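You operate a simulated robot arm through the tools that you are given. There is no shell and no other tool.

You run a simulated two-armed robot. Do the job below in one go: nothing can be reset, and whatever is moved stays where it is left.

Task
Take the jar on the top of the test bench and put it away on the store high shelf. Push the sorting table drawer shut. Fetch the tray labelled "R37" from the top of the sorting table and set it on the top of the right side table. Put the tomato pack from the far end of the white table on the top of the pallet stack. Pick up the card tube with one hand, pass it to the other hand and put it on the top of the chute bench. Put the yellow cloth from the top of the wall table on the top of the right filler tray and the black cloth on the top of the chute bench. Open the slim store drawer, put the lot box labelled "Lot 39" from the upper shelf of the tall rack inside and shut the drawer again. Put the tin marked "Clips" from the top of the near stack on the shelf of the order bench and the tin that says "Bands" on the deck of the middle pallet. Any order will do. Set down upright: jar, lot box, tin.

Only the result counts: the job must be done as asked and must still hold three seconds after the hand-in. Knocking over, shifting, dropping, spilling or breaking anything else fails it. Flat cloth is picked up by pressing the open fingertips on it (5 to 10 N) and closing them slowly along it; thin cloth reads only 2 to 8 mm in the jaws.

Robot
Two 7-joint arms with two-finger parallel grippers on one trunk, on a base that moves. Base frame: it is fixed to the floor where the robot stands at the start and does not move with it; the origin is under the middle of the robot, x ahead of it, y to its left, z up. Readings come in m, rad, newtons and seconds.
The left shoulder is at the start at [0.06, 0.147, 0.543], the right one opposite. With the tool pointing down near the work surface each hand reaches from about 0.1 to 0.6 m from the robot's upright axis, wherever it stands, measured 20 degrees to its own side. Places, roughly: card tube (5x6x14 cm) [-1.5, 8.7, 0.8]; cloth [-4, 7.5, 0.75]; deck of the middle pallet (16x100 cm) [1.74, 5.06, 0.16]; drawer slim [-5, 2.9, 0.5]; jar (6x6x16 cm) [3.1, 0.4, 0.9]; lot box [-4.5, 4, 1]; shelf of the order bench [0.7, 1, 0.4]; slim store drawer [-4.9, 2.8, 0.5]; sorting table drawer [3.4, 8.8, 0.8]; store high shelf [-5, 2.5, 1.1]; tin [1.5, 3.25, 0.75]; tomato pack [-1.25, 8.5, 0.75]; top of the chute bench [-4.3, 6.1, 0.8]; top of the pallet stack [-2.6, 9, 1.1]; top of the right filler tray [-1.1, 10.1, 0.7]; top of the right side table [2, 7.9, 0.7]; tray [3.5, 9, 0.75]. Payload 3.43 kg a hand.
The TCP of each hand is the grasp point between the finger pads, 0.03 m short of the fingertips. In the tool frame z runs along the fingers and y along their closing line. Largest opening 0.094 m; finger width 0.028, thickness 0.01; the body of the gripper, 0.05 by 0.096 m, starts 0.055 m behind the TCP.
Orientation is that of the tool frame in the base frame, as a unit quaternion [x, y, z, w]. With the fingers straight down and closing along the base's y, the tool's x points along the base's -x, its y along +y and its z along -z.

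Tools
- The arms move only by the tool jog_arm. It takes "left_deltas", "right_deltas" or both (then of equal length, played together; a hand with none holds still); each is a list of rows, each an object of numbers (a shift or turn left out is 0, a gripper value left out holds the last): "tx", "ty", "tz": the shift along the tool's x, y, z in units of 50 mm (1.0 is 50 mm); "ax", "ay", "az": the turn, a rotation vector about the tool's x, y, z in units of 6 degrees (1.0 is 6 degrees); "claw": the gripper command, from -1 (fully open) to 1 (shut), values between in proportion. In form: [{"tx": .., "ty": .., "tz": .., "ax": .., "ay": .., "az": .., "claw": ..}, ...]. A call has 1 to 20 rows; each row shifts and turns the commanded pose from where the row before left it, along the tool's axes as they then stand. A call with a number of a shift or a turn outside -1 to 1 is refused whole. Each row takes 0.2 s and may step no farther than 0.05 m and 0.15 rad from the row before; otherwise, or with a gripper value out of range, the whole call is refused. A pose out of reach is approached as far as the arm can. The call stops where the force on the tool passes 40 N (or 10 N more than at its start, if that is more) or the arm is blocked; 0.2 s more then pass. Each finger travels about 0.072 m/s and halts on what it meets, pressing with about 44 N; the grip force reading is that of the motor and also rises with nothing between the fingers. The clock runs only during rows and for 0.2 s after the last one: add rows that do not move to give the fingers time. It gives the time, the measured TCP pose, the force on the tool (base axes), the opening and the grip force at its end, in the units of the frame above (readings bear some noise), with the torque about the TCP (base axes, N m) and any sound that the robot's microphone picked up.
- Cameras (640 x 400 px; columns grow to the right, rows downward): "scene" is now at [0.0515, -0.0168, 1.1911]; the picture's right is [-0.10, -0.99, 0.00], its down [-0.43, 0.04, -0.90] and it looks along [0.89, -0.09, -0.44] (base axes); focal length 286 px, centre (320, 200). "left" rides on the left gripper at [0.076, -0.014, -0.102] in its tool frame; the picture's right is [0.18, 0.98, 0.00], its down [-0.75, 0.14, -0.64] and it looks along [-0.63, 0.12, 0.77] (tool axes); focal length 243 px, centre (320, 200). "right" rides on the right gripper at [0.076, 0.014, -0.103] in its tool frame; the picture's right is [-0.18, 0.98, 0.00], its down [-0.75, -0.14, -0.64] and it looks along [-0.63, -0.12, 0.77] (tool axes); focal length 243 px, centre (320, 200).
- snapshot(camera): a new picture of that camera. The clock stands still meanwhile.
- slide_trunk(by): slides the trunk up (or, below 0, down) by that many m; the arms and the scene camera ride with it, the base frame stays. It gives what a move gives, with no picture.
- steer(legs): drives the robot by 1 to 6 legs, each [ahead, left, turn to the left] in m, m and rad, along the robot's own axes; the way and the turn of a leg run together, so that a leg with both is an arc; at most 1.5 m and 3.142 rad a leg. The arms and the cameras ride along, it lands a little off, and it stops where it bumps. It gives what a move gives.
- turn_head(pan, tilt): turns the head with the scene camera to pan (to the left, within 1.501 rad either way) and tilt (down, from -0.506 to 1.204), counted from straight ahead of the robot. It gives what a move gives.
- measure_at(camera, pixels): for up to 12 pixels [column, row] of the newest picture of that camera ("zoom" is the newest enlarged one), the place [x, y, z] in the base frame of the surface seen there, good to about 0.002 m, but the place of the scene camera against the robot may be out by one fixed shift of up to 0.018 m in any direction. The clock stands still meanwhile.
- inspect(camera, box): a new picture of the part [left, top, right, bottom] of that camera's present view, enlarged. The clock stands still meanwhile.
- job_done(): hands the job in; it is judged then, once.

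Unless the task says otherwise, let go and move clear before handing in.

The tools are called after "Emit:" as name(argument=value, ...) on one line, values as JSON. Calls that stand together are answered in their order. jog_arm: Moves the arms, as the interface text tells. Its arguments: {"type":"object","properties":{"left_deltas":{"type":"array","items":{"type":"object","properties":{"tx":{"type":"number"},"ty":{"type":"number"},"tz":{"type":"number"},"ax":{"type":"number"},"ay":{"type":"number"},"az":{"type":"number"},"claw":{"type":"number"}}}},"right_deltas":{"type":"array","items":{"type":"object","properties":{"tx":{"type":"number"},"ty":{"type":"number"},"tz":{"type":"number"},"ax":{"type":"number"},"ay":{"type":"number"},"az":{"type":"number"},"claw":{"type":"number"}}}}},"required":[]} The other tools are called the same way: slide_trunk (by) moves the trunk up or down; steer (legs) drives the base; turn_head (pan, tilt) turns the head that bears the scene camera; snapshot (camera) takes a picture; measure_at (camera, pixels) gives the place of the surface under pixels of a picture; inspect (camera, box) takes an enlarged picture of a part of a camera's view; job_done () hands the job in.

At the start:

```text
t: 0.0
left_tool_pos: [0.2826, 0.1298, 1.0009]
left_orientation: [-0.001, 1.0, 0.001, 0.001]
left_contact_force: [-0.1, -0.1, -1.2]
left_moment: [-0.03, -0.03, -0.03]
left_opening: 0.094
left_finger_force: 0.0
right_tool_pos: [0.2786, -0.1407, 1.0003]
right_orientation: [0.0, 1.0, 0.0, 0.001]
right_contact_force: [0.1, 0.2, -0.8]
right_moment: [0.01, 0.02, 0.02]
right_opening: 0.0939
right_finger_force: 0.0
trunk travel left (down, up): [-0.25, 0.0]
robot x, y, heading: [0.0002, 0.0024, -0.002]
head pan, tilt (commanded): [-0.103, 0.452]
```

scene: 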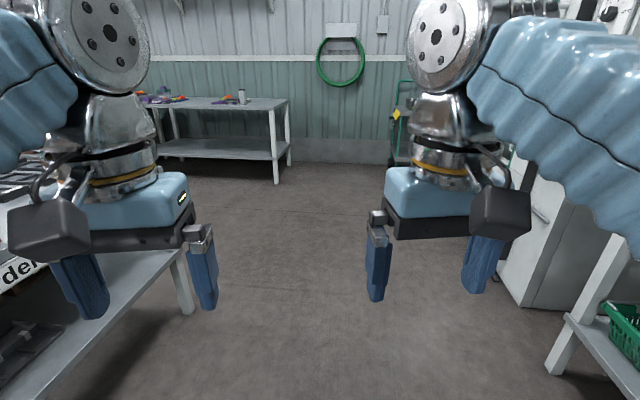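
right: 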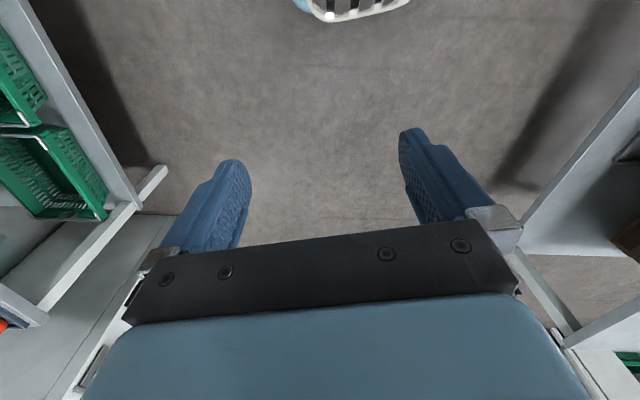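
left: 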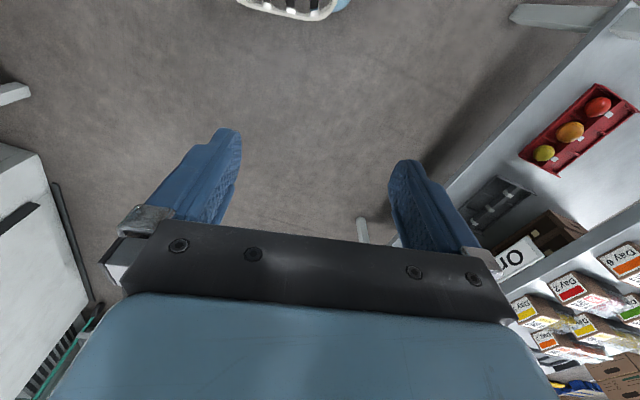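

The first scene picture shows the test bench ahead with a grey jar near pixel (242,96), and the order bench to the left of the robot. I'll look around with the head before driving.

Emit:
turn_head(pan=0.9, tilt=0.35)

Emit:
snapshot(camera="scene")

Emit:
turn_head(pan=1.5, tilt=0.35)

Emit:
snapshot(camera="scene")

Emit:
turn_head(pan=-0.9, tilt=0.35)

Emit:
snapshot(camera="scene")

Emit:
turn_head(pan=0.0, tilt=0.3)

Emit:
snapshot(camera="scene")

```text
t: 1.3
left_tool_pos: [0.2842, 0.1288, 1.0009]
left_orientation: [0.0, 1.0, 0.001, 0.001]
left_contact_force: [-0.7, 0.4, 0.0]
left_moment: [-0.01, -0.01, 0.0]
left_opening: 0.0942
left_finger_force: 0.0
right_tool_pos: [0.2778, -0.1417, 0.9999]
right_orientation: [0.0, 1.0, 0.0, 0.001]
right_contact_force: [0.1, -0.4, 1.0]
right_moment: [-0.01, 0.03, -0.02]
right_opening: 0.0941
right_finger_force: 0.1
trunk travel left (down, up): [-0.25, 0.0]
robot x, y, heading: [0.0008, 0.0009, -0.002]
head pan, tilt (commanded): [0.901, 0.351]
```

```text
taken
```

scene: 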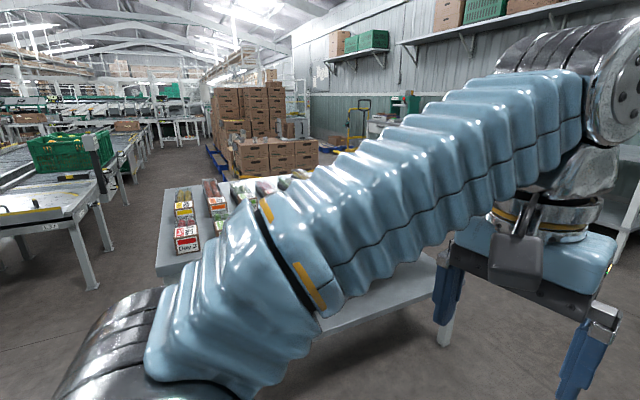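

```text
t: 2.3
left_tool_pos: [0.2836, 0.1294, 0.9992]
left_orientation: [-0.001, 1.0, -0.001, 0.001]
left_contact_force: [-0.4, -0.8, -0.9]
left_moment: [-0.03, 0.01, 0.02]
left_opening: 0.094
left_finger_force: 0.0
right_tool_pos: [0.2782, -0.1412, 1.0001]
right_orientation: [0.0, 1.0, 0.0, 0.002]
right_contact_force: [0.0, -0.4, -0.8]
right_moment: [-0.02, 0.02, 0.0]
right_opening: 0.0943
right_finger_force: 0.0
trunk travel left (down, up): [-0.25, 0.0]
robot x, y, heading: [0.0012, -0.0015, -0.001]
head pan, tilt (commanded): [1.499, 0.351]
```

```text
taken
```

scene: 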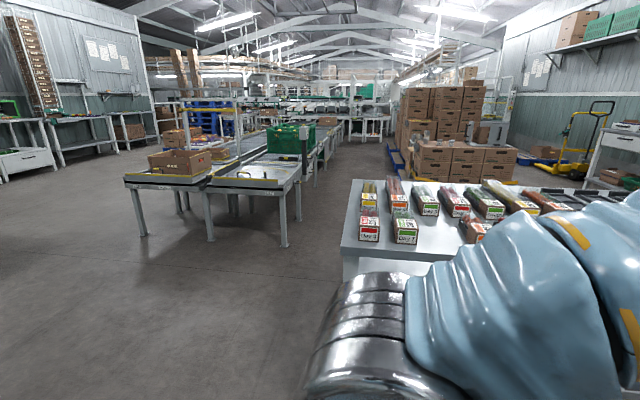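

```text
t: 4.5
left_tool_pos: [0.2834, 0.1291, 1.001]
left_orientation: [0.0, 1.0, 0.0, 0.001]
left_contact_force: [-0.1, -0.3, 1.2]
left_moment: [-0.01, 0.02, -0.01]
left_opening: 0.094
left_finger_force: 0.1
right_tool_pos: [0.2791, -0.1418, 0.9999]
right_orientation: [0.0, 1.0, 0.0, 0.001]
right_contact_force: [0.5, 0.4, -0.4]
right_moment: [-0.01, 0.02, -0.03]
right_opening: 0.0941
right_finger_force: 0.1
trunk travel left (down, up): [-0.25, 0.0]
robot x, y, heading: [-0.0017, -0.0018, -0.005]
head pan, tilt (commanded): [-0.901, 0.351]
```

```text
taken
```

scene: 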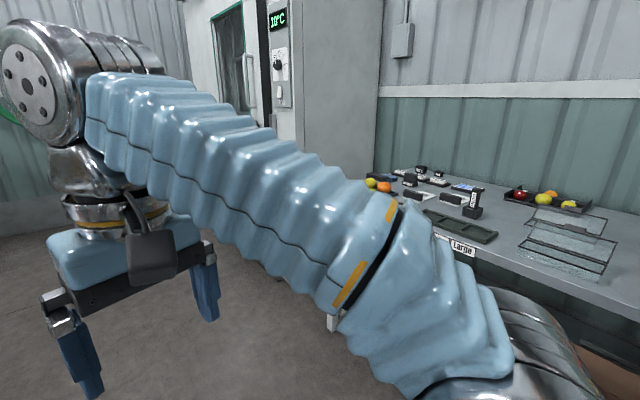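

```text
t: 5.7
left_tool_pos: [0.2837, 0.1293, 1.001]
left_orientation: [0.0, 1.0, 0.0, 0.001]
left_contact_force: [0.3, 0.4, 0.0]
left_moment: [0.03, 0.0, 0.01]
left_opening: 0.0939
left_finger_force: 0.0
right_tool_pos: [0.2784, -0.1421, 1.001]
right_orientation: [0.0, 1.0, 0.001, 0.001]
right_contact_force: [1.0, 0.3, -0.7]
right_moment: [0.0, 0.04, 0.03]
right_opening: 0.094
right_finger_force: 0.1
trunk travel left (down, up): [-0.25, 0.0]
robot x, y, heading: [-0.0029, -0.0014, 0.0]
head pan, tilt (commanded): [0.0, 0.3]
```

```text
taken
```

scene: 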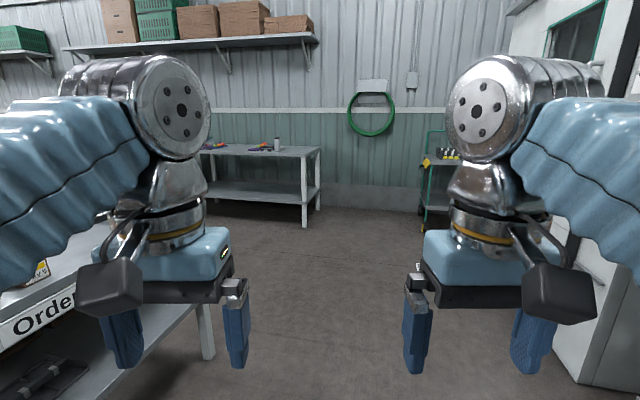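

The bench ahead carries a small grey cylinder at (277,144); its front edge is around row 155. I'll measure points and zoom in.

Emit:
inspect(camera="scene", box=[180, 110, 340, 230])

Emit:
measure_at(camera="scene", pixels=[[277, 138], [277, 150], [300, 155], [307, 220], [217, 152], [310, 148], [260, 192], [440, 160], [580, 380], [208, 350], [40, 335], [100, 270]])

```text
3.33 times, centred on (260, 170) of scene
```

zoom: 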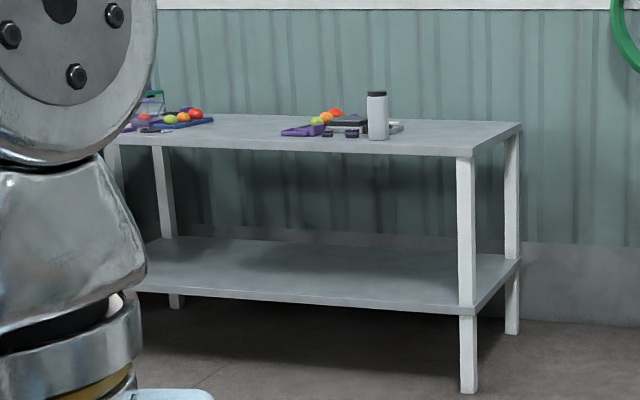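

```text
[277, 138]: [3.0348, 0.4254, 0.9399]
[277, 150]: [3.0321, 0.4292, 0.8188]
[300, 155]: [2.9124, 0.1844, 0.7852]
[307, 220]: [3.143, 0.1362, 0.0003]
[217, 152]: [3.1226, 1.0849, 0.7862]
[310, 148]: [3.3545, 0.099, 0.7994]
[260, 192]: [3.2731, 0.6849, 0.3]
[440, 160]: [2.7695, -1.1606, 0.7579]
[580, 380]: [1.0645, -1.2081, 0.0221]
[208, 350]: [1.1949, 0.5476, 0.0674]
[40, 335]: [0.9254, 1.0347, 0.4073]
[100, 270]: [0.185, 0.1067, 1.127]
```

The jar stands at about (3.05, 0.43) with top at z≈0.95. Before choosing a grasp I want to see the store shelf far behind, so I check clearance to the left first.

Emit:
turn_head(pan=0.6, tilt=0.9)

Emit:
snapshot(camera="scene")

Emit:
turn_head(pan=1.5, tilt=0.9)

Emit:
snapshot(camera="scene")

```text
t: 6.7
left_tool_pos: [0.2841, 0.1294, 1.0002]
left_orientation: [0.0, 1.0, 0.001, 0.001]
left_contact_force: [0.5, -0.2, 0.1]
left_moment: [-0.01, 0.03, -0.02]
left_opening: 0.094
left_finger_force: 0.0
right_tool_pos: [0.2781, -0.1419, 1.0006]
right_orientation: [0.0, 1.0, 0.0, 0.001]
right_contact_force: [0.3, 0.7, 0.1]
right_moment: [0.02, -0.01, 0.02]
right_opening: 0.0939
right_finger_force: 0.1
trunk travel left (down, up): [-0.25, 0.0]
robot x, y, heading: [0.001, 0.001, 0.0]
head pan, tilt (commanded): [0.6, 0.901]
```

```text
taken
```

scene: 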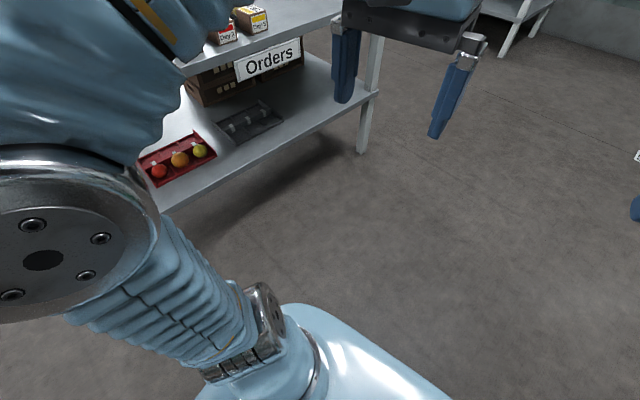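

```text
t: 7.9
left_tool_pos: [0.2834, 0.1287, 0.9994]
left_orientation: [0.001, 1.0, 0.0, 0.001]
left_contact_force: [1.1, 0.4, -0.2]
left_moment: [-0.04, -0.01, 0.01]
left_opening: 0.0937
left_finger_force: 0.0
right_tool_pos: [0.2782, -0.1424, 1.0007]
right_orientation: [0.0, 1.0, 0.0, 0.001]
right_contact_force: [0.6, -1.0, 0.1]
right_moment: [0.01, -0.01, 0.0]
right_opening: 0.094
right_finger_force: 0.0
trunk travel left (down, up): [-0.25, 0.0]
robot x, y, heading: [0.0002, 0.0005, -0.0]
head pan, tilt (commanded): [1.499, 0.901]
```

```text
taken
```

scene: 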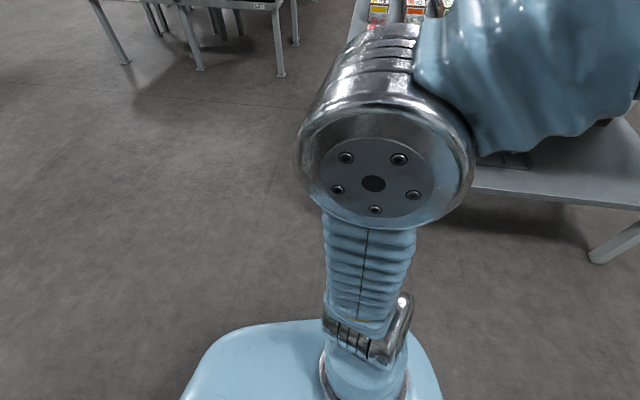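

The order bench shelf with a red tray (180,158) and dark tray sits to the front-left; the left elbow sticks out near (375,160). I'll measure bench edges.

Emit:
measure_at(camera="scene", pixels=[[480, 185], [530, 195], [600, 205], [600, 258], [375, 183], [330, 250], [400, 330], [200, 370], [300, 330], [280, 75], [200, 68], [125, 62]])

```text
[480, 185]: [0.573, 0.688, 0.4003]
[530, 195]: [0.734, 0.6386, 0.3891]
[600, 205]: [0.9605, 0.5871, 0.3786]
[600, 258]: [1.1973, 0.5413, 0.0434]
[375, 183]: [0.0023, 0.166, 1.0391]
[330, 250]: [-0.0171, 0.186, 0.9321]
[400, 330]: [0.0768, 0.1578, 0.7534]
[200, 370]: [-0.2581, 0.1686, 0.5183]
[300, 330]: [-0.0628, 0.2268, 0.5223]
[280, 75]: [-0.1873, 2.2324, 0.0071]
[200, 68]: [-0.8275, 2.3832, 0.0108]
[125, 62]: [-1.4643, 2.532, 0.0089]
```

Clearances are fine (bench edge over 0.55 m away), so I'll turn the base left and look toward the store at (-5, 2.5).

Emit:
steer(legs=[[0, 0, 1.3]])

Emit:
turn_head(pan=1.45, tilt=0.1)

Emit:
snapshot(camera="scene")

Emit:
turn_head(pan=0.6, tilt=0.1)

Emit:
snapshot(camera="scene")

Emit:
turn_head(pan=-0.2, tilt=0.2)

Emit:
snapshot(camera="scene")

```text
t: 11.5
left_tool_pos: [-0.0479, 0.3084, 1.0016]
left_orientation: [-0.603, 0.798, 0.001, 0.001]
left_contact_force: [-0.3, 0.2, 0.1]
left_moment: [0.04, -0.01, -0.02]
left_opening: 0.0941
left_finger_force: 0.1
right_tool_pos: [0.2115, 0.2295, 1.0005]
right_orientation: [-0.604, 0.797, 0.0, 0.001]
right_contact_force: [0.2, -0.8, -0.8]
right_moment: [0.01, 0.0, 0.0]
right_opening: 0.0941
right_finger_force: 0.0
trunk travel left (down, up): [-0.25, 0.0]
robot x, y, heading: [-0.0021, 0.001, 1.3]
head pan, tilt (commanded): [1.499, 0.901]
```

```text
t: 12.6
left_tool_pos: [-0.0475, 0.3082, 1.0014]
left_orientation: [-0.603, 0.798, 0.001, 0.0]
left_contact_force: [0.2, 0.0, -0.3]
left_moment: [0.0, 0.0, -0.01]
left_opening: 0.0938
left_finger_force: 0.0
right_tool_pos: [0.2121, 0.2297, 1.0005]
right_orientation: [-0.604, 0.797, 0.001, 0.0]
right_contact_force: [-0.2, -0.2, -0.6]
right_moment: [-0.01, -0.02, 0.02]
right_opening: 0.0941
right_finger_force: 0.1
trunk travel left (down, up): [-0.25, 0.0]
robot x, y, heading: [-0.0018, -0.0008, 1.296]
head pan, tilt (commanded): [1.45, 0.099]
```

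```text
taken
```

scene: 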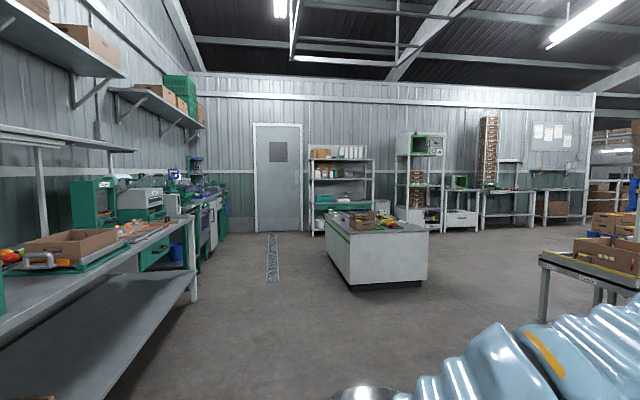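

```text
t: 13.8
left_tool_pos: [-0.048, 0.3071, 1.0011]
left_orientation: [-0.603, 0.797, 0.001, 0.001]
left_contact_force: [-0.1, 0.0, 0.3]
left_moment: [0.02, 0.0, 0.0]
left_opening: 0.094
left_finger_force: 0.1
right_tool_pos: [0.2101, 0.23, 1.0007]
right_orientation: [-0.604, 0.797, 0.001, 0.0]
right_contact_force: [0.2, -0.1, 0.2]
right_moment: [-0.01, -0.01, 0.0]
right_opening: 0.094
right_finger_force: 0.2
trunk travel left (down, up): [-0.25, 0.0]
robot x, y, heading: [0.0004, -0.0022, 1.299]
head pan, tilt (commanded): [0.6, 0.099]
```

```text
taken
```

scene: 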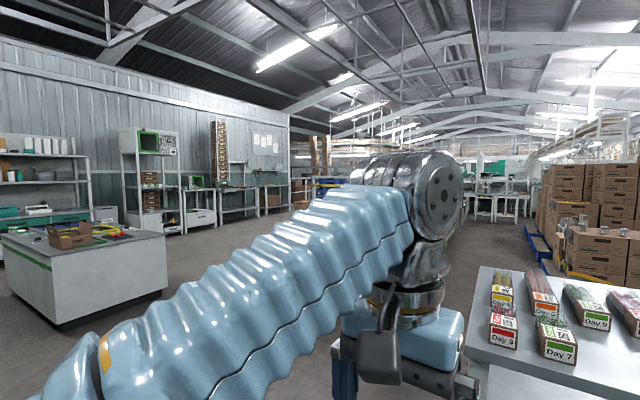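

```text
t: 14.9
left_tool_pos: [-0.0483, 0.3072, 1.002]
left_orientation: [-0.604, 0.797, 0.0, 0.001]
left_contact_force: [0.4, -0.3, 0.1]
left_moment: [-0.03, 0.01, -0.03]
left_opening: 0.094
left_finger_force: 0.1
right_tool_pos: [0.2114, 0.2298, 1.001]
right_orientation: [-0.604, 0.797, 0.001, 0.001]
right_contact_force: [-0.9, -0.7, -0.1]
right_moment: [0.02, 0.01, 0.0]
right_opening: 0.0941
right_finger_force: 0.0
trunk travel left (down, up): [-0.25, 0.0]
robot x, y, heading: [0.0001, 0.0021, 1.295]
head pan, tilt (commanded): [-0.201, 0.201]
```

```text
taken
```

scene: 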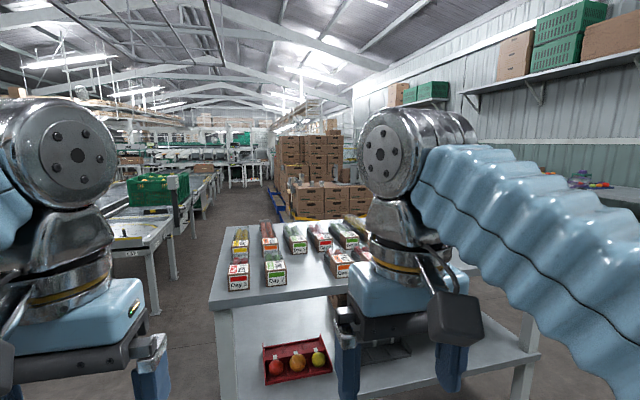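

In the pan-1.45 picture, the open shelf unit at (340,190) is the store and the one at (420,180) the tall rack. I'll zoom in on both.

Emit:
turn_head(pan=1.45, tilt=0.1)

Emit:
inspect(camera="scene", box=[290, 130, 400, 250])

Emit:
measure_at(camera="zoom", pixels=[[320, 100], [320, 150], [320, 180], [320, 240], [320, 330]])

Emit:
inspect(camera="scene", box=[380, 120, 500, 240])

```text
t: 16.6
left_tool_pos: [-0.0478, 0.3074, 1.0013]
left_orientation: [-0.604, 0.797, 0.0, 0.001]
left_contact_force: [0.0, -0.2, 0.2]
left_moment: [-0.05, 0.01, -0.03]
left_opening: 0.0943
left_finger_force: 0.0
right_tool_pos: [0.212, 0.23, 1.0009]
right_orientation: [-0.604, 0.797, 0.0, 0.0]
right_contact_force: [-0.2, -0.6, -0.2]
right_moment: [-0.02, 0.02, -0.01]
right_opening: 0.0942
right_finger_force: 0.0
trunk travel left (down, up): [-0.25, 0.0]
robot x, y, heading: [-0.0015, 0.0016, 1.298]
head pan, tilt (commanded): [1.45, 0.099]
```

```text
3.33 times, centred on (345, 190) of scene
```

zoom: 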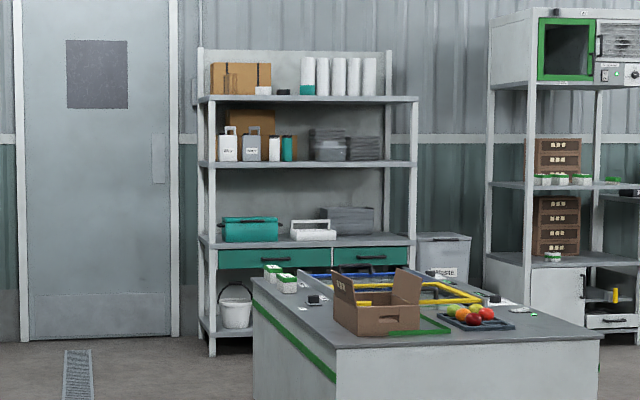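

```text
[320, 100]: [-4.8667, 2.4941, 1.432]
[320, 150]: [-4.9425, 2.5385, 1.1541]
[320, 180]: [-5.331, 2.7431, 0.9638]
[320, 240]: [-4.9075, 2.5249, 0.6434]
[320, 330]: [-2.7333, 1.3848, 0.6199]
```

```text
3.33 times, centred on (440, 180) of scene
```

zoom: 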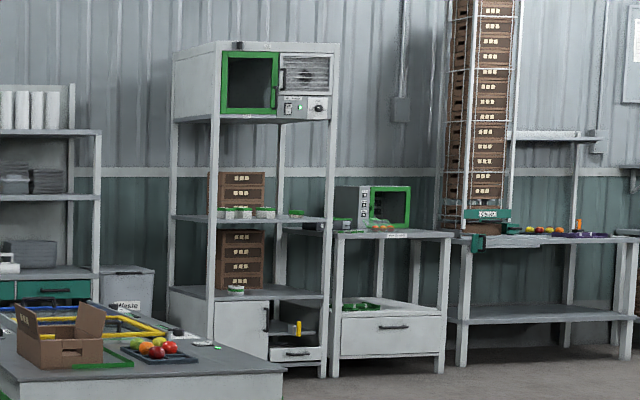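

The store's high shelf sits at z≈1.1 with another board at about 1.43 above it, so the jar needs a forward-pointing (horizontal) grasp. I'll drive to a spot short of the test bench, square to it.

Emit:
steer(legs=[[0, 0, -1.527], [1.4, 0, 0], [0.6, 0.95, 0]])

Emit:
turn_head(pan=0.0, tilt=0.45)

Emit:
snapshot(camera="scene")

```text
t: 32.8
left_tool_pos: [2.5078, 0.4148, 1.0011]
left_orientation: [0.147, 0.989, 0.001, 0.001]
left_contact_force: [1.0, -0.5, 0.9]
left_moment: [0.06, -0.02, -0.06]
left_opening: 0.094
left_finger_force: 0.1
right_tool_pos: [2.4245, 0.1568, 1.0001]
right_orientation: [0.146, 0.989, 0.0, 0.001]
right_contact_force: [-0.9, 0.1, 0.1]
right_moment: [-0.03, 0.0, -0.01]
right_opening: 0.0941
right_finger_force: 0.1
trunk travel left (down, up): [-0.25, 0.0]
robot x, y, heading: [2.1992, 0.3768, -0.295]
head pan, tilt (commanded): [1.45, 0.099]
```

```text
t: 34.3
left_tool_pos: [2.5082, 0.4143, 1.0013]
left_orientation: [0.147, 0.989, 0.0, 0.001]
left_contact_force: [0.4, -0.2, -0.1]
left_moment: [0.01, 0.03, -0.01]
left_opening: 0.0939
left_finger_force: 0.0
right_tool_pos: [2.4241, 0.1557, 0.9998]
right_orientation: [0.146, 0.989, 0.0, 0.001]
right_contact_force: [-0.1, -0.3, -0.5]
right_moment: [0.05, 0.01, 0.01]
right_opening: 0.0938
right_finger_force: 0.1
trunk travel left (down, up): [-0.25, 0.0]
robot x, y, heading: [2.1993, 0.3726, -0.294]
head pan, tilt (commanded): [0.0, 0.45]
```

```text
taken
```

scene: 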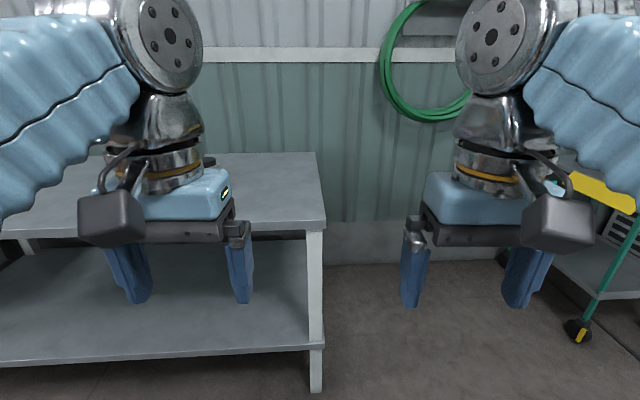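

The left gripper hides the jar from the head camera. I'll check with the left wrist camera.

Emit:
snapshot(camera="left")

Emit:
turn_head(pan=0.5, tilt=0.45)

Emit:
snapshot(camera="scene")

```text
taken
```

left: 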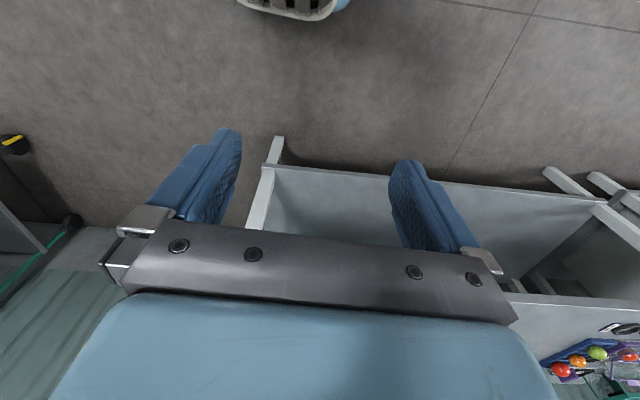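

```text
t: 35.3
left_tool_pos: [2.5079, 0.4133, 1.0008]
left_orientation: [0.147, 0.989, -0.001, 0.001]
left_contact_force: [-0.1, 0.2, 0.1]
left_moment: [0.01, -0.01, -0.03]
left_opening: 0.0939
left_finger_force: 0.0
right_tool_pos: [2.4244, 0.1572, 1.0008]
right_orientation: [0.146, 0.989, -0.001, 0.0]
right_contact_force: [-0.7, -0.4, -1.3]
right_moment: [0.01, 0.02, 0.0]
right_opening: 0.0939
right_finger_force: 0.1
trunk travel left (down, up): [-0.25, 0.0]
robot x, y, heading: [2.203, 0.3732, -0.291]
head pan, tilt (commanded): [0.499, 0.45]
```

```text
taken
```

scene: 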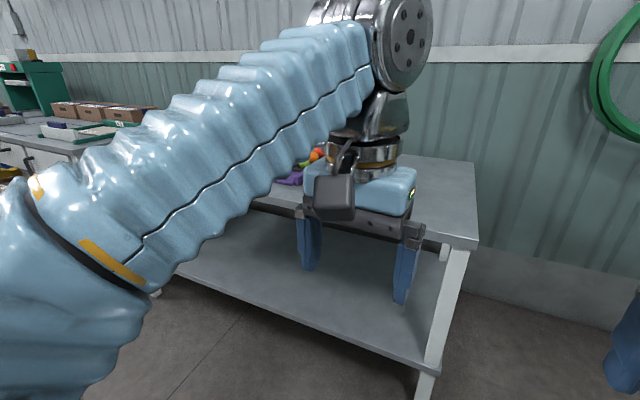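

The arm itself blocks the view; the wrist camera sees only fruit on the bench at (580,365). I'll pitch the left tool forward to horizontal while moving it a bit ahead, well short of the bench.

Emit:
jog_arm(left_deltas=[{"tx": -1, "claw": -1}, {"tx": -1}, {"tx": -0.8}, {"ay": -1}, {"ay": -1}, {"ay": -1}, {"ay": -1}, {"ay": -1}, {"ay": -1}, {"ay": -1}, {"ay": -1}, {"ay": -1}, {"ay": -1}, {"ay": -1}, {"ay": -1}, {"ay": -1}, {"ay": -1}, {"ay": -1}, {}])

Emit:
turn_head(pan=0.2, tilt=0.45)

Emit:
snapshot(camera="scene")

Emit:
snapshot(camera="left")

```text
t: 39.3
left_tool_pos: [2.6039, 0.3857, 0.9987]
left_orientation: [0.103, 0.698, -0.104, 0.701]
left_contact_force: [0.3, 0.4, -0.2]
left_moment: [0.01, 0.01, 0.03]
left_opening: 0.0942
left_finger_force: 0.0
left hand out of reach, approached as far as the arm can: row 3
right_tool_pos: [2.4252, 0.1564, 0.9997]
right_orientation: [0.146, 0.989, 0.001, 0.001]
right_contact_force: [0.0, 0.2, 0.1]
right_moment: [0.03, 0.02, 0.0]
right_opening: 0.094
right_finger_force: 0.1
trunk travel left (down, up): [-0.25, 0.0]
robot x, y, heading: [2.2039, 0.374, -0.294]
head pan, tilt (commanded): [0.499, 0.45]
```

```text
t: 40.1
left_tool_pos: [2.6038, 0.3855, 0.9992]
left_orientation: [0.103, 0.699, -0.104, 0.7]
left_contact_force: [-0.1, 0.4, 0.0]
left_moment: [0.02, 0.02, -0.01]
left_opening: 0.0941
left_finger_force: 0.0
right_tool_pos: [2.4248, 0.1565, 1.0001]
right_orientation: [0.146, 0.989, 0.0, 0.001]
right_contact_force: [-0.1, 0.8, -0.5]
right_moment: [-0.03, 0.0, -0.04]
right_opening: 0.0942
right_finger_force: 0.0
trunk travel left (down, up): [-0.25, 0.0]
robot x, y, heading: [2.1954, 0.376, -0.294]
head pan, tilt (commanded): [0.201, 0.45]
```

```text
taken
```

scene: 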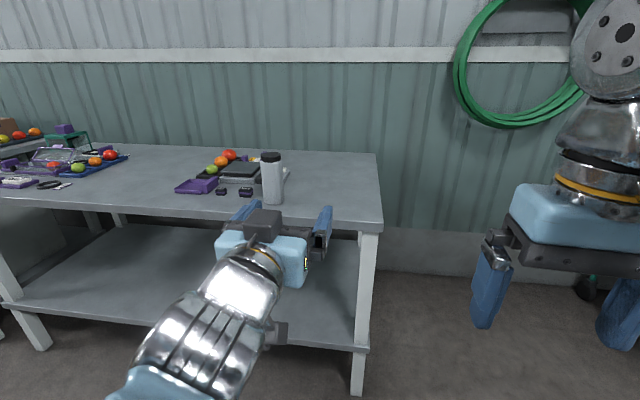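

```text
taken
```

left: 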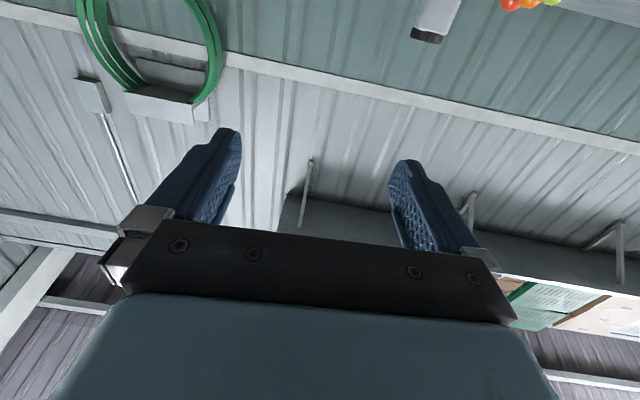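

The jar now shows at (272,178), with the left gripper horizontal in front of it. I'll measure the jar and the fingertips to calibrate the head camera against the arm.

Emit:
inspect(camera="scene", box=[180, 130, 380, 255])

Emit:
measure_at(camera="scene", pixels=[[271, 165], [271, 180], [272, 200], [265, 180], [280, 180], [271, 154], [290, 212], [247, 190], [288, 170], [222, 190], [326, 210], [247, 207]])

```text
3.20 times, centred on (280, 192) of scene
```

zoom: 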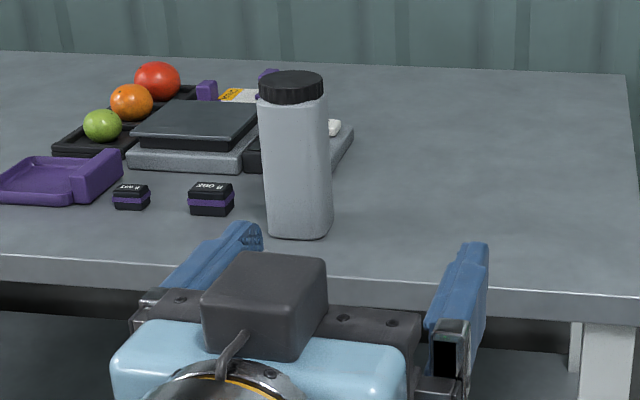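

```text
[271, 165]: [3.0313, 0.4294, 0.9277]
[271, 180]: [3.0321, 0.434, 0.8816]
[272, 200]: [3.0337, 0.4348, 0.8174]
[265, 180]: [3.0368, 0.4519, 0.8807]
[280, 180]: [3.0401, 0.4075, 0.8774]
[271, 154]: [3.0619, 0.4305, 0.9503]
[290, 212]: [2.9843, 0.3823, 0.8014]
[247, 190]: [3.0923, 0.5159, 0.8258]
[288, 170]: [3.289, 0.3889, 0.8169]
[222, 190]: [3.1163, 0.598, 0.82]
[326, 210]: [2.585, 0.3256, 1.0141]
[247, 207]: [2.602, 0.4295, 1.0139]
```

The jar centre is at about (3.062, 0.430), z 0.79–0.95. I want to know what the dark box on the gripper is, so I measure it.

Emit:
measure_at(camera="zoom", pixels=[[265, 265], [265, 330], [170, 350], [460, 260], [250, 235], [350, 380], [120, 250], [560, 290]])

Emit:
inspect(camera="scene", box=[100, 190, 380, 400])

```text
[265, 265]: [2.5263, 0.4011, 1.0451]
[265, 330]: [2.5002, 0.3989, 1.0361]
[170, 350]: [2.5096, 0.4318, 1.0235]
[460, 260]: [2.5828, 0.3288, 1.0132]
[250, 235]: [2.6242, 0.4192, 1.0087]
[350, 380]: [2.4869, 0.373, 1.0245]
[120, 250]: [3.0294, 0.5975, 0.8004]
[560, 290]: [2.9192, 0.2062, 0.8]
```

```text
1.90 times, centred on (240, 295) of scene
```

zoom: 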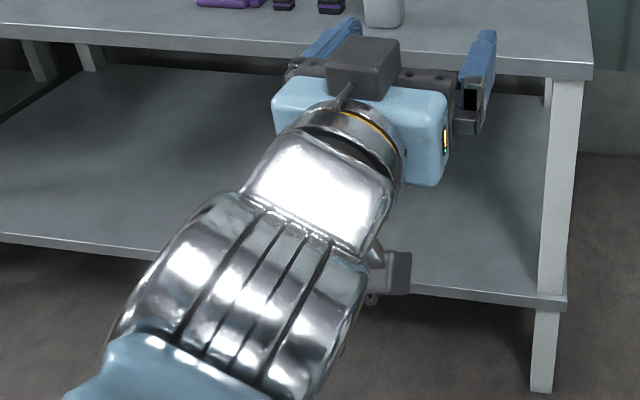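

The fingertip heights agree with the arm readings in z. I'll compare the jar as seen by the left wrist camera at (435,20) with the head camera's values.

Emit:
measure_at(camera="left", pixels=[[420, 15], [435, 8], [450, 15], [440, 20], [426, 36], [520, 5]])

Emit:
inspect(camera="left", box=[380, 0, 500, 60])

```text
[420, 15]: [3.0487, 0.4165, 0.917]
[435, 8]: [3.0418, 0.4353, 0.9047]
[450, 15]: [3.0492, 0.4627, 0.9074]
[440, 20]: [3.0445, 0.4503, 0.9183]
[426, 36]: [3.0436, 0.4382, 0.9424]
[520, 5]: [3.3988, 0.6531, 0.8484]
```

```text
5.33 times, centred on (440, 30) of left
```

zoom: 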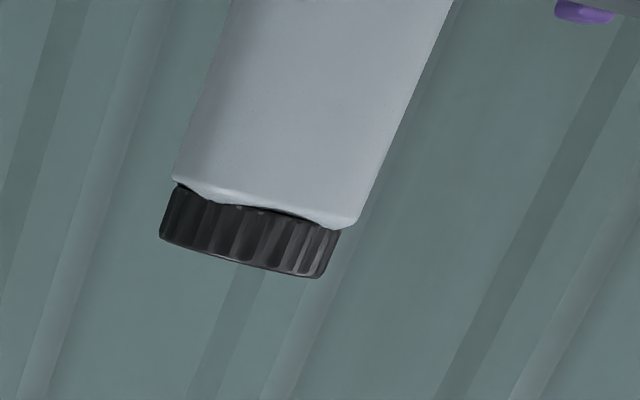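

Wrist camera puts the jar centre near (3.07, 0.433); the head camera reads about 12 mm too far right and 9 mm short. Before grasping I test with the empty hand whether the high-shelf height (z≈1.21) can be reached with a horizontal tool.

Emit:
jog_arm(left_deltas=[{"tx": -1}, {"tx": -1}, {"tx": -1}, {"tx": -1}, {"tx": -0.2}, {"tz": 1}, {"tz": 1}, {"tz": 0.8}, {}])

```text
t: 42.1
left_tool_pos: [2.7371, 0.3477, 1.21]
left_orientation: [0.103, 0.698, -0.105, 0.7]
left_contact_force: [-0.4, 0.5, 0.9]
left_moment: [0.01, -0.03, 0.02]
left_opening: 0.0945
left_finger_force: 0.1
right_tool_pos: [2.4246, 0.157, 0.9998]
right_orientation: [0.146, 0.989, 0.0, 0.001]
right_contact_force: [0.2, -0.1, 0.3]
right_moment: [0.03, 0.03, -0.03]
right_opening: 0.0943
right_finger_force: 0.0
trunk travel left (down, up): [-0.25, 0.0]
robot x, y, heading: [2.1968, 0.3735, -0.293]
head pan, tilt (commanded): [0.201, 0.45]
```

Reachable at z=1.21, 0.52 m ahead. I'll test a slight downward pitch too (about 9°), so the wrist camera clears the bench when grasping.

Emit:
jog_arm(left_deltas=[{"ay": 1}, {"ay": 0.5}, {}, {"tz": 0.5}, {"tz": 0.5}, {}])

```text
t: 43.5
left_tool_pos: [2.7842, 0.3281, 1.2026]
left_orientation: [0.112, 0.752, -0.096, 0.643]
left_contact_force: [0.3, -0.4, -0.9]
left_moment: [0.01, -0.02, 0.01]
left_opening: 0.094
left_finger_force: 0.1
right_tool_pos: [2.4236, 0.1569, 1.0]
right_orientation: [0.146, 0.989, 0.0, 0.0]
right_contact_force: [0.0, -0.9, 0.4]
right_moment: [0.04, 0.01, 0.01]
right_opening: 0.094
right_finger_force: 0.1
trunk travel left (down, up): [-0.25, 0.0]
robot x, y, heading: [2.1952, 0.3783, -0.294]
head pan, tilt (commanded): [0.201, 0.45]
```

Reach is fine even with a 9° downward pitch. I'll retract the hand to a pre-grasp height (z≈0.915) and drive 0.30 m ahead and 0.15 m left.

Emit:
jog_arm(left_deltas=[{"tx": 0.9, "tz": -0.407}, {"tx": 0.9, "tz": -0.407}, {"tx": 0.9, "tz": -0.407}, {"tx": 0.9, "tz": -0.407}, {"tx": 0.9, "tz": -0.407}, {"tx": 0.9, "tz": -0.407}, {"tx": 0.9, "tz": -0.407}, {}])

Emit:
steer(legs=[[0.25, 0.15, 0.0]])

Emit:
snapshot(camera="scene")

Emit:
snapshot(camera="left")

```text
t: 45.3
left_tool_pos: [2.6044, 0.3859, 0.9134]
left_orientation: [0.111, 0.751, -0.095, 0.643]
left_contact_force: [-0.6, 0.1, 0.0]
left_moment: [-0.01, 0.0, 0.01]
left_opening: 0.094
left_finger_force: 0.1
right_tool_pos: [2.4246, 0.1563, 1.0004]
right_orientation: [0.146, 0.989, 0.0, 0.001]
right_contact_force: [-0.5, -0.4, 0.8]
right_moment: [-0.02, 0.01, 0.02]
right_opening: 0.094
right_finger_force: 0.0
trunk travel left (down, up): [-0.25, 0.0]
robot x, y, heading: [2.1979, 0.3715, -0.296]
head pan, tilt (commanded): [0.201, 0.45]
```

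```text
t: 47.3
left_tool_pos: [2.8907, 0.4576, 0.9135]
left_orientation: [0.111, 0.751, -0.095, 0.644]
left_contact_force: [0.0, 0.8, 0.0]
left_moment: [-0.02, 0.0, -0.01]
left_opening: 0.0938
left_finger_force: 0.0
right_tool_pos: [2.7106, 0.2288, 0.9998]
right_orientation: [0.146, 0.989, 0.0, 0.001]
right_contact_force: [-0.4, -0.2, 0.5]
right_moment: [-0.01, 0.0, -0.02]
right_opening: 0.0941
right_finger_force: 0.1
trunk travel left (down, up): [-0.25, 0.0]
robot x, y, heading: [2.4842, 0.4418, -0.292]
head pan, tilt (commanded): [0.201, 0.45]
```

```text
taken
```

scene: 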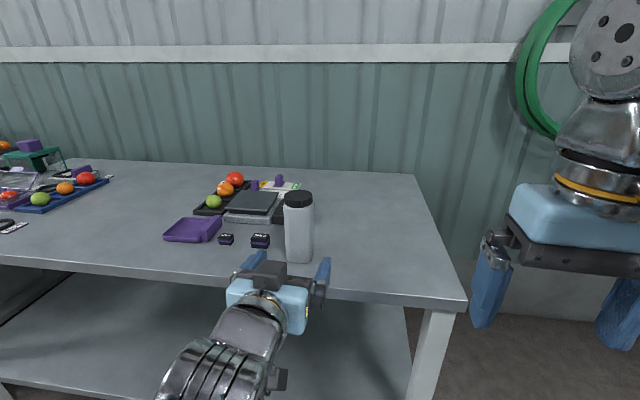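

```text
taken
```

left: 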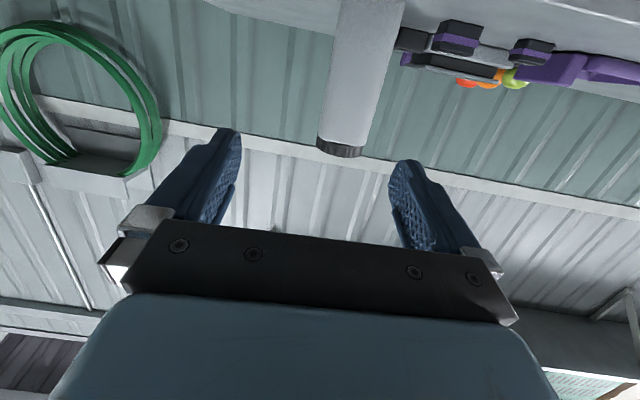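

The jar appears in the left wrist view centred around (355,80), hanging slightly right of the finger midline. I measure its edges there.

Emit:
measure_at(camera="left", pixels=[[333, 60], [360, 60], [386, 60], [328, 100], [354, 100], [376, 100], [340, 150], [445, 35], [530, 50]])

```text
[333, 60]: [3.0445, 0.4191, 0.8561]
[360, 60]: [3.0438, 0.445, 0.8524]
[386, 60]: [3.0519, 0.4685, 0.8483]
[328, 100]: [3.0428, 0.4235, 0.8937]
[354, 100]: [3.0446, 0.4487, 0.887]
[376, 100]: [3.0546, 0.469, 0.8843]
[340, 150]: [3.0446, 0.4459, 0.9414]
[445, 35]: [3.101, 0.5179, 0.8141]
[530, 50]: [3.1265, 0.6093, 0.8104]
```

The near face looks flat along base y (rounded-square body). I'll zoom both views to judge its shape and yaw.

Emit:
inspect(camera="scene", box=[250, 180, 350, 270])

Emit:
measure_at(camera="zoom", pixels=[[230, 250], [260, 250], [290, 250], [320, 250], [350, 250], [380, 250], [400, 250], [310, 75], [230, 330], [310, 360], [390, 340], [215, 250]])

Emit:
inspect(camera="left", box=[290, 0, 430, 160])

```text
4.44 times, centred on (300, 225) of scene
```

zoom: 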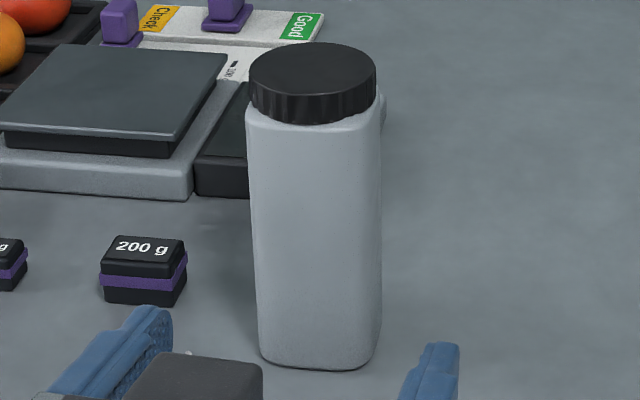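

```text
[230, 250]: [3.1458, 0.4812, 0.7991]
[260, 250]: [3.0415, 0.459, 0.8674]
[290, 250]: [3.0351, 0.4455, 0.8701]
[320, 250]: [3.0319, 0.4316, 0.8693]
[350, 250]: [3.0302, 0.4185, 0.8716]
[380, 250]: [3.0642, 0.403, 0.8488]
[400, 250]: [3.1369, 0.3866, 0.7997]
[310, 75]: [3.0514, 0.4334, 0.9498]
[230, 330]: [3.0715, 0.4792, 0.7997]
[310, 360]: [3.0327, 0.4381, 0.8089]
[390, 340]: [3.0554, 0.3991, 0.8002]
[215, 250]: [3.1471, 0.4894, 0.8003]
```

```text
2.50 times, centred on (360, 80) of left
```

zoom: 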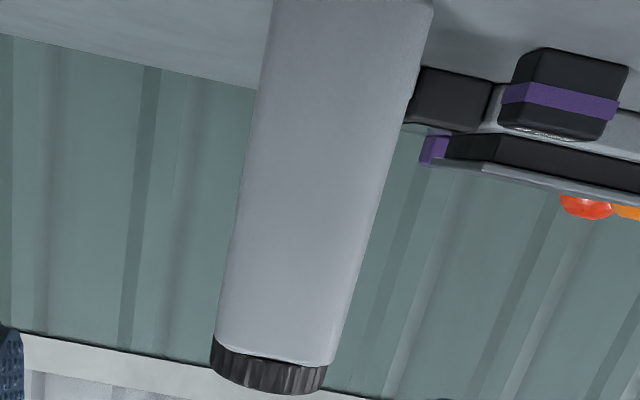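

It is a rounded-square bottle. I'll measure a row of points across its near face with the wrist camera to get yaw and centre.

Emit:
measure_at(camera="left", pixels=[[338, 40], [346, 40], [354, 40], [362, 40], [370, 40], [378, 40], [386, 40], [391, 40], [324, 110], [336, 110], [348, 110], [360, 110]])

```text
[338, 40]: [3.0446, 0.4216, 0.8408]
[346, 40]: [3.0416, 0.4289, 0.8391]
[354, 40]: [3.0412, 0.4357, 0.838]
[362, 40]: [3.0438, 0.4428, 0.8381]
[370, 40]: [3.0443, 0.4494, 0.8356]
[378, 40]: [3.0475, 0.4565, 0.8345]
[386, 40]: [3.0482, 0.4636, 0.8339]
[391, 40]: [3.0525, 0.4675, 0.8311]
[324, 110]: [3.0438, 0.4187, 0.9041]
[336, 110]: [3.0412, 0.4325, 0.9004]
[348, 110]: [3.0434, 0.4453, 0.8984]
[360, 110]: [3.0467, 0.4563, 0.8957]
```

The bottle's face yaw is about -0.21 rad and its centre about (3.071, 0.438). I'll yaw the hand to match, shift 19 mm left, and come forward half way.

Emit:
jog_arm(left_deltas=[{"ax": -0.755, "az": -0.12, "claw": -1}, {"ty": 0.375}, {"tz": 0.895, "tx": -0.0985}, {"tz": 0.895, "tx": -0.0985}, {}])

Emit:
snapshot(camera="left")

Emit:
inspect(camera="scene", box=[220, 170, 380, 290])

```text
t: 48.5
left_tool_pos: [2.9824, 0.458, 0.9103]
left_orientation: [0.08, 0.756, -0.069, 0.646]
left_contact_force: [0.3, 0.0, 0.4]
left_moment: [0.0, 0.03, 0.01]
left_opening: 0.0938
left_finger_force: 0.0
right_tool_pos: [2.7105, 0.228, 0.9977]
right_orientation: [0.145, 0.989, 0.0, 0.0]
right_contact_force: [0.9, -0.4, -0.7]
right_moment: [0.0, 0.01, 0.01]
right_opening: 0.0939
right_finger_force: 0.0
trunk travel left (down, up): [-0.25, 0.0]
robot x, y, heading: [2.4869, 0.4416, -0.298]
head pan, tilt (commanded): [0.201, 0.45]
```

```text
taken
```

left: 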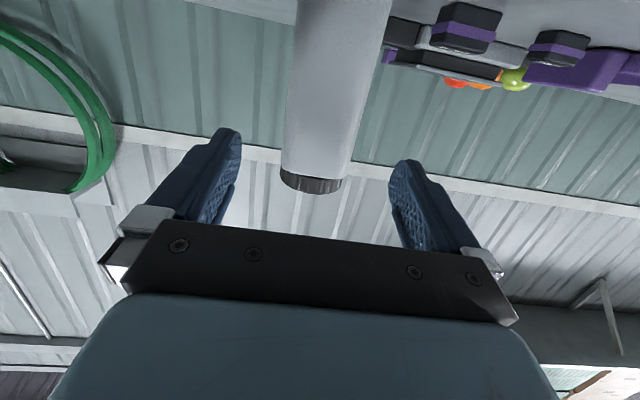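

```text
3.33 times, centred on (300, 230) of scene
```

zoom: 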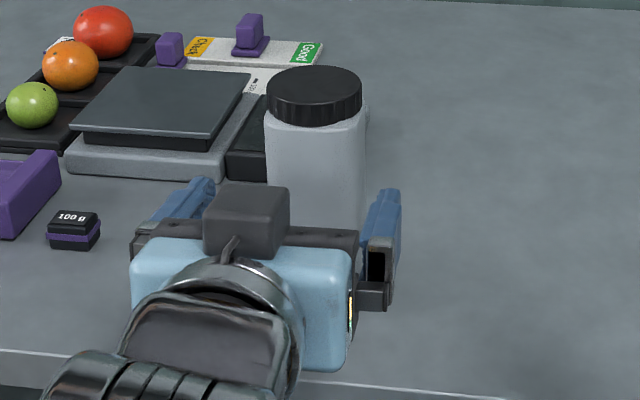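

The jar sits between the open fingers (lid at (311,182)). One more measurement of its face from this view before advancing.

Emit:
measure_at(camera="left", pixels=[[290, 110], [300, 110], [310, 110], [320, 110], [330, 110], [340, 110], [350, 110], [357, 110], [311, 182], [455, 25]])

```text
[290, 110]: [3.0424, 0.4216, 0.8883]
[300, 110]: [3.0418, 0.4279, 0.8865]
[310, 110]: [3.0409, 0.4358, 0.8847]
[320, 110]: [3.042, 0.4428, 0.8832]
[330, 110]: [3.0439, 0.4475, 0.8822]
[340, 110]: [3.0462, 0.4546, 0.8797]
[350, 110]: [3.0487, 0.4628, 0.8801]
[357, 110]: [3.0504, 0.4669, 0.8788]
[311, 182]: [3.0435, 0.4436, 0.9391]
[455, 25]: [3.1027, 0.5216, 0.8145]
```

Face centre is on the finger midline with 0.093 m to go. Advance and close.

Emit:
jog_arm(left_deltas=[{"tz": 0.9, "tx": -0.12}, {"tz": 0.9, "tx": -0.12}, {}, {"claw": 0.2}, {"claw": 1}, {"claw": 1}, {"claw": 1}, {"claw": 1}])

Emit:
inspect(camera="scene", box=[220, 170, 380, 290])

```text
t: 50.3
left_tool_pos: [3.0718, 0.44, 0.9085]
left_orientation: [0.08, 0.755, -0.069, 0.647]
left_contact_force: [1.3, 0.5, 0.2]
left_moment: [0.09, -0.16, -0.06]
left_opening: 0.0622
left_finger_force: 44.0
right_tool_pos: [2.7104, 0.2284, 1.001]
right_orientation: [0.145, 0.989, 0.0, 0.001]
right_contact_force: [-0.6, -0.2, 0.0]
right_moment: [-0.01, 0.01, -0.03]
right_opening: 0.0937
right_finger_force: 0.0
trunk travel left (down, up): [-0.25, 0.0]
robot x, y, heading: [2.488, 0.4395, -0.292]
head pan, tilt (commanded): [0.201, 0.45]
```

```text
3.33 times, centred on (300, 230) of scene
```

zoom: 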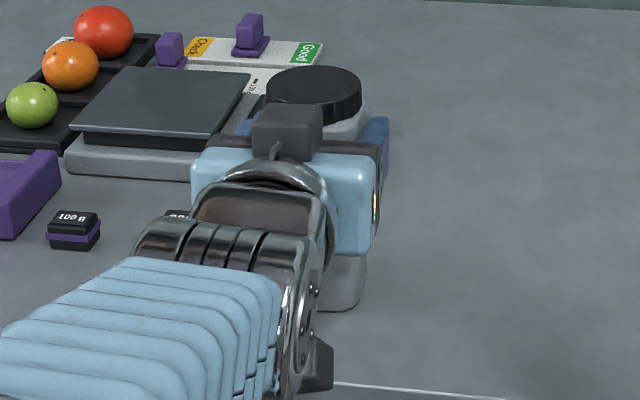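

Grip is solid at 62 mm opening. Lift straight up, then retract over the robot side.

Emit:
jog_arm(left_deltas=[{"tx": -0.3, "tz": -0.05}, {"tx": -0.6, "tz": -0.1}, {"tx": -0.8, "tz": -0.126}, {"tx": -0.6, "tz": -0.1}, {"tz": -0.5}, {"tz": -0.8}, {"tz": -0.8}, {"tz": -0.8}, {"tz": -0.5}, {}])

Emit:
snapshot(camera="scene")

```text
t: 52.5
left_tool_pos: [2.9066, 0.4745, 1.0469]
left_orientation: [0.08, 0.755, -0.07, 0.647]
left_contact_force: [-0.1, 0.4, -3.4]
left_moment: [-0.02, 0.01, -0.03]
left_opening: 0.0621
left_finger_force: 43.9
right_tool_pos: [2.7114, 0.228, 1.0002]
right_orientation: [0.145, 0.989, 0.0, 0.001]
right_contact_force: [-0.1, -0.3, -0.3]
right_moment: [0.02, 0.02, 0.0]
right_opening: 0.0938
right_finger_force: 0.0
trunk travel left (down, up): [-0.25, 0.0]
robot x, y, heading: [2.4848, 0.4418, -0.287]
head pan, tilt (commanded): [0.201, 0.45]
```

```text
taken
```

scene: 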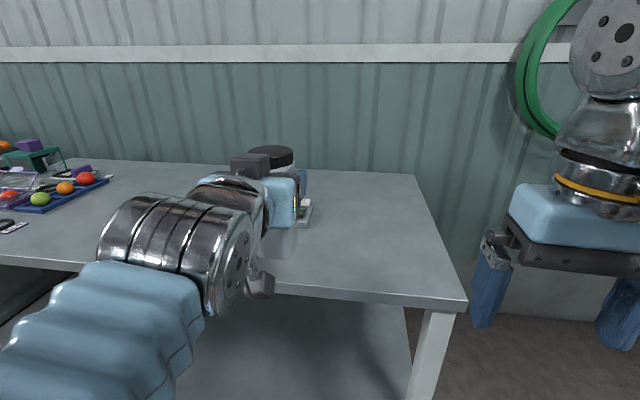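

The jar is held at 62 mm and weighs about 3.4 N. I'll back away, sidestep clear of the order bench, turn around, and head west.

Emit:
steer(legs=[[-0.3, 0, 0], [0, -0.9, 0], [0, 0, -3.08]])

Emit:
turn_head(pan=0.0, tilt=0.25)

Emit:
snapshot(camera="scene")

```text
t: 65.9
left_tool_pos: [1.5283, -0.3697, 1.0479]
left_orientation: [0.758, -0.052, -0.649, -0.045]
left_contact_force: [-0.6, 0.4, -4.2]
left_moment: [0.03, 0.01, 0.01]
left_opening: 0.062
left_finger_force: 43.6
right_tool_pos: [1.7058, -0.1088, 1.0002]
right_orientation: [0.994, -0.107, 0.0, 0.0]
right_contact_force: [-0.6, 0.4, -0.3]
right_moment: [0.05, -0.06, 0.0]
right_opening: 0.0939
right_finger_force: 0.0
trunk travel left (down, up): [-0.25, 0.0]
robot x, y, heading: [1.9452, -0.306, 2.927]
head pan, tilt (commanded): [0.201, 0.45]
```

```text
t: 66.7
left_tool_pos: [1.529, -0.3696, 1.0464]
left_orientation: [0.758, -0.052, -0.649, -0.045]
left_contact_force: [0.5, -0.2, -3.1]
left_moment: [0.01, 0.02, -0.02]
left_opening: 0.0622
left_finger_force: 44.2
right_tool_pos: [1.7053, -0.1089, 1.0006]
right_orientation: [0.994, -0.108, -0.001, 0.0]
right_contact_force: [0.0, -0.6, 0.2]
right_moment: [0.01, 0.01, -0.04]
right_opening: 0.094
right_finger_force: 0.1
trunk travel left (down, up): [-0.25, 0.0]
robot x, y, heading: [1.9457, -0.3076, 2.927]
head pan, tilt (commanded): [0.0, 0.25]
```

```text
taken
```

scene: 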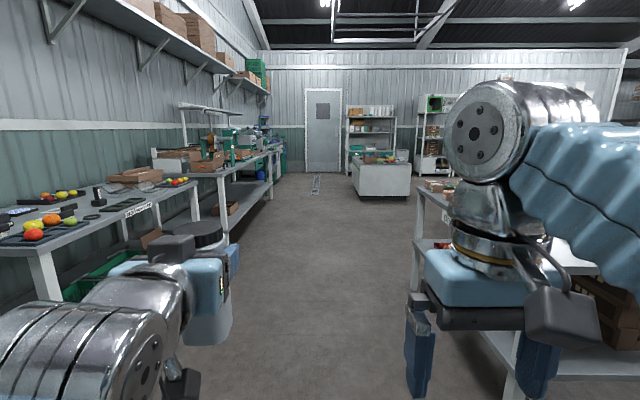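

The corridor west is clear between the left benches and the order bench at right. I measure the corridor boundaries.

Emit:
measure_at(camera="scene", pixels=[[40, 255], [195, 185], [225, 240], [275, 190], [425, 195], [430, 255], [355, 195], [410, 192], [350, 170], [318, 175], [280, 160], [372, 160]])

```text
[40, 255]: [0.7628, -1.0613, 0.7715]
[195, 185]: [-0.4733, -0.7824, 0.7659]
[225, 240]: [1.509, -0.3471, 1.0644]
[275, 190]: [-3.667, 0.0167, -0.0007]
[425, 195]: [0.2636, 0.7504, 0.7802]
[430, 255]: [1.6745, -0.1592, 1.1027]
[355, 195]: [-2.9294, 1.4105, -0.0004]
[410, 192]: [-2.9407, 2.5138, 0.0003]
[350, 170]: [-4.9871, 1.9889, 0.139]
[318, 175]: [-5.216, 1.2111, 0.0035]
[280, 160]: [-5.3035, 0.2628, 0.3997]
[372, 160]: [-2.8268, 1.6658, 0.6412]
```

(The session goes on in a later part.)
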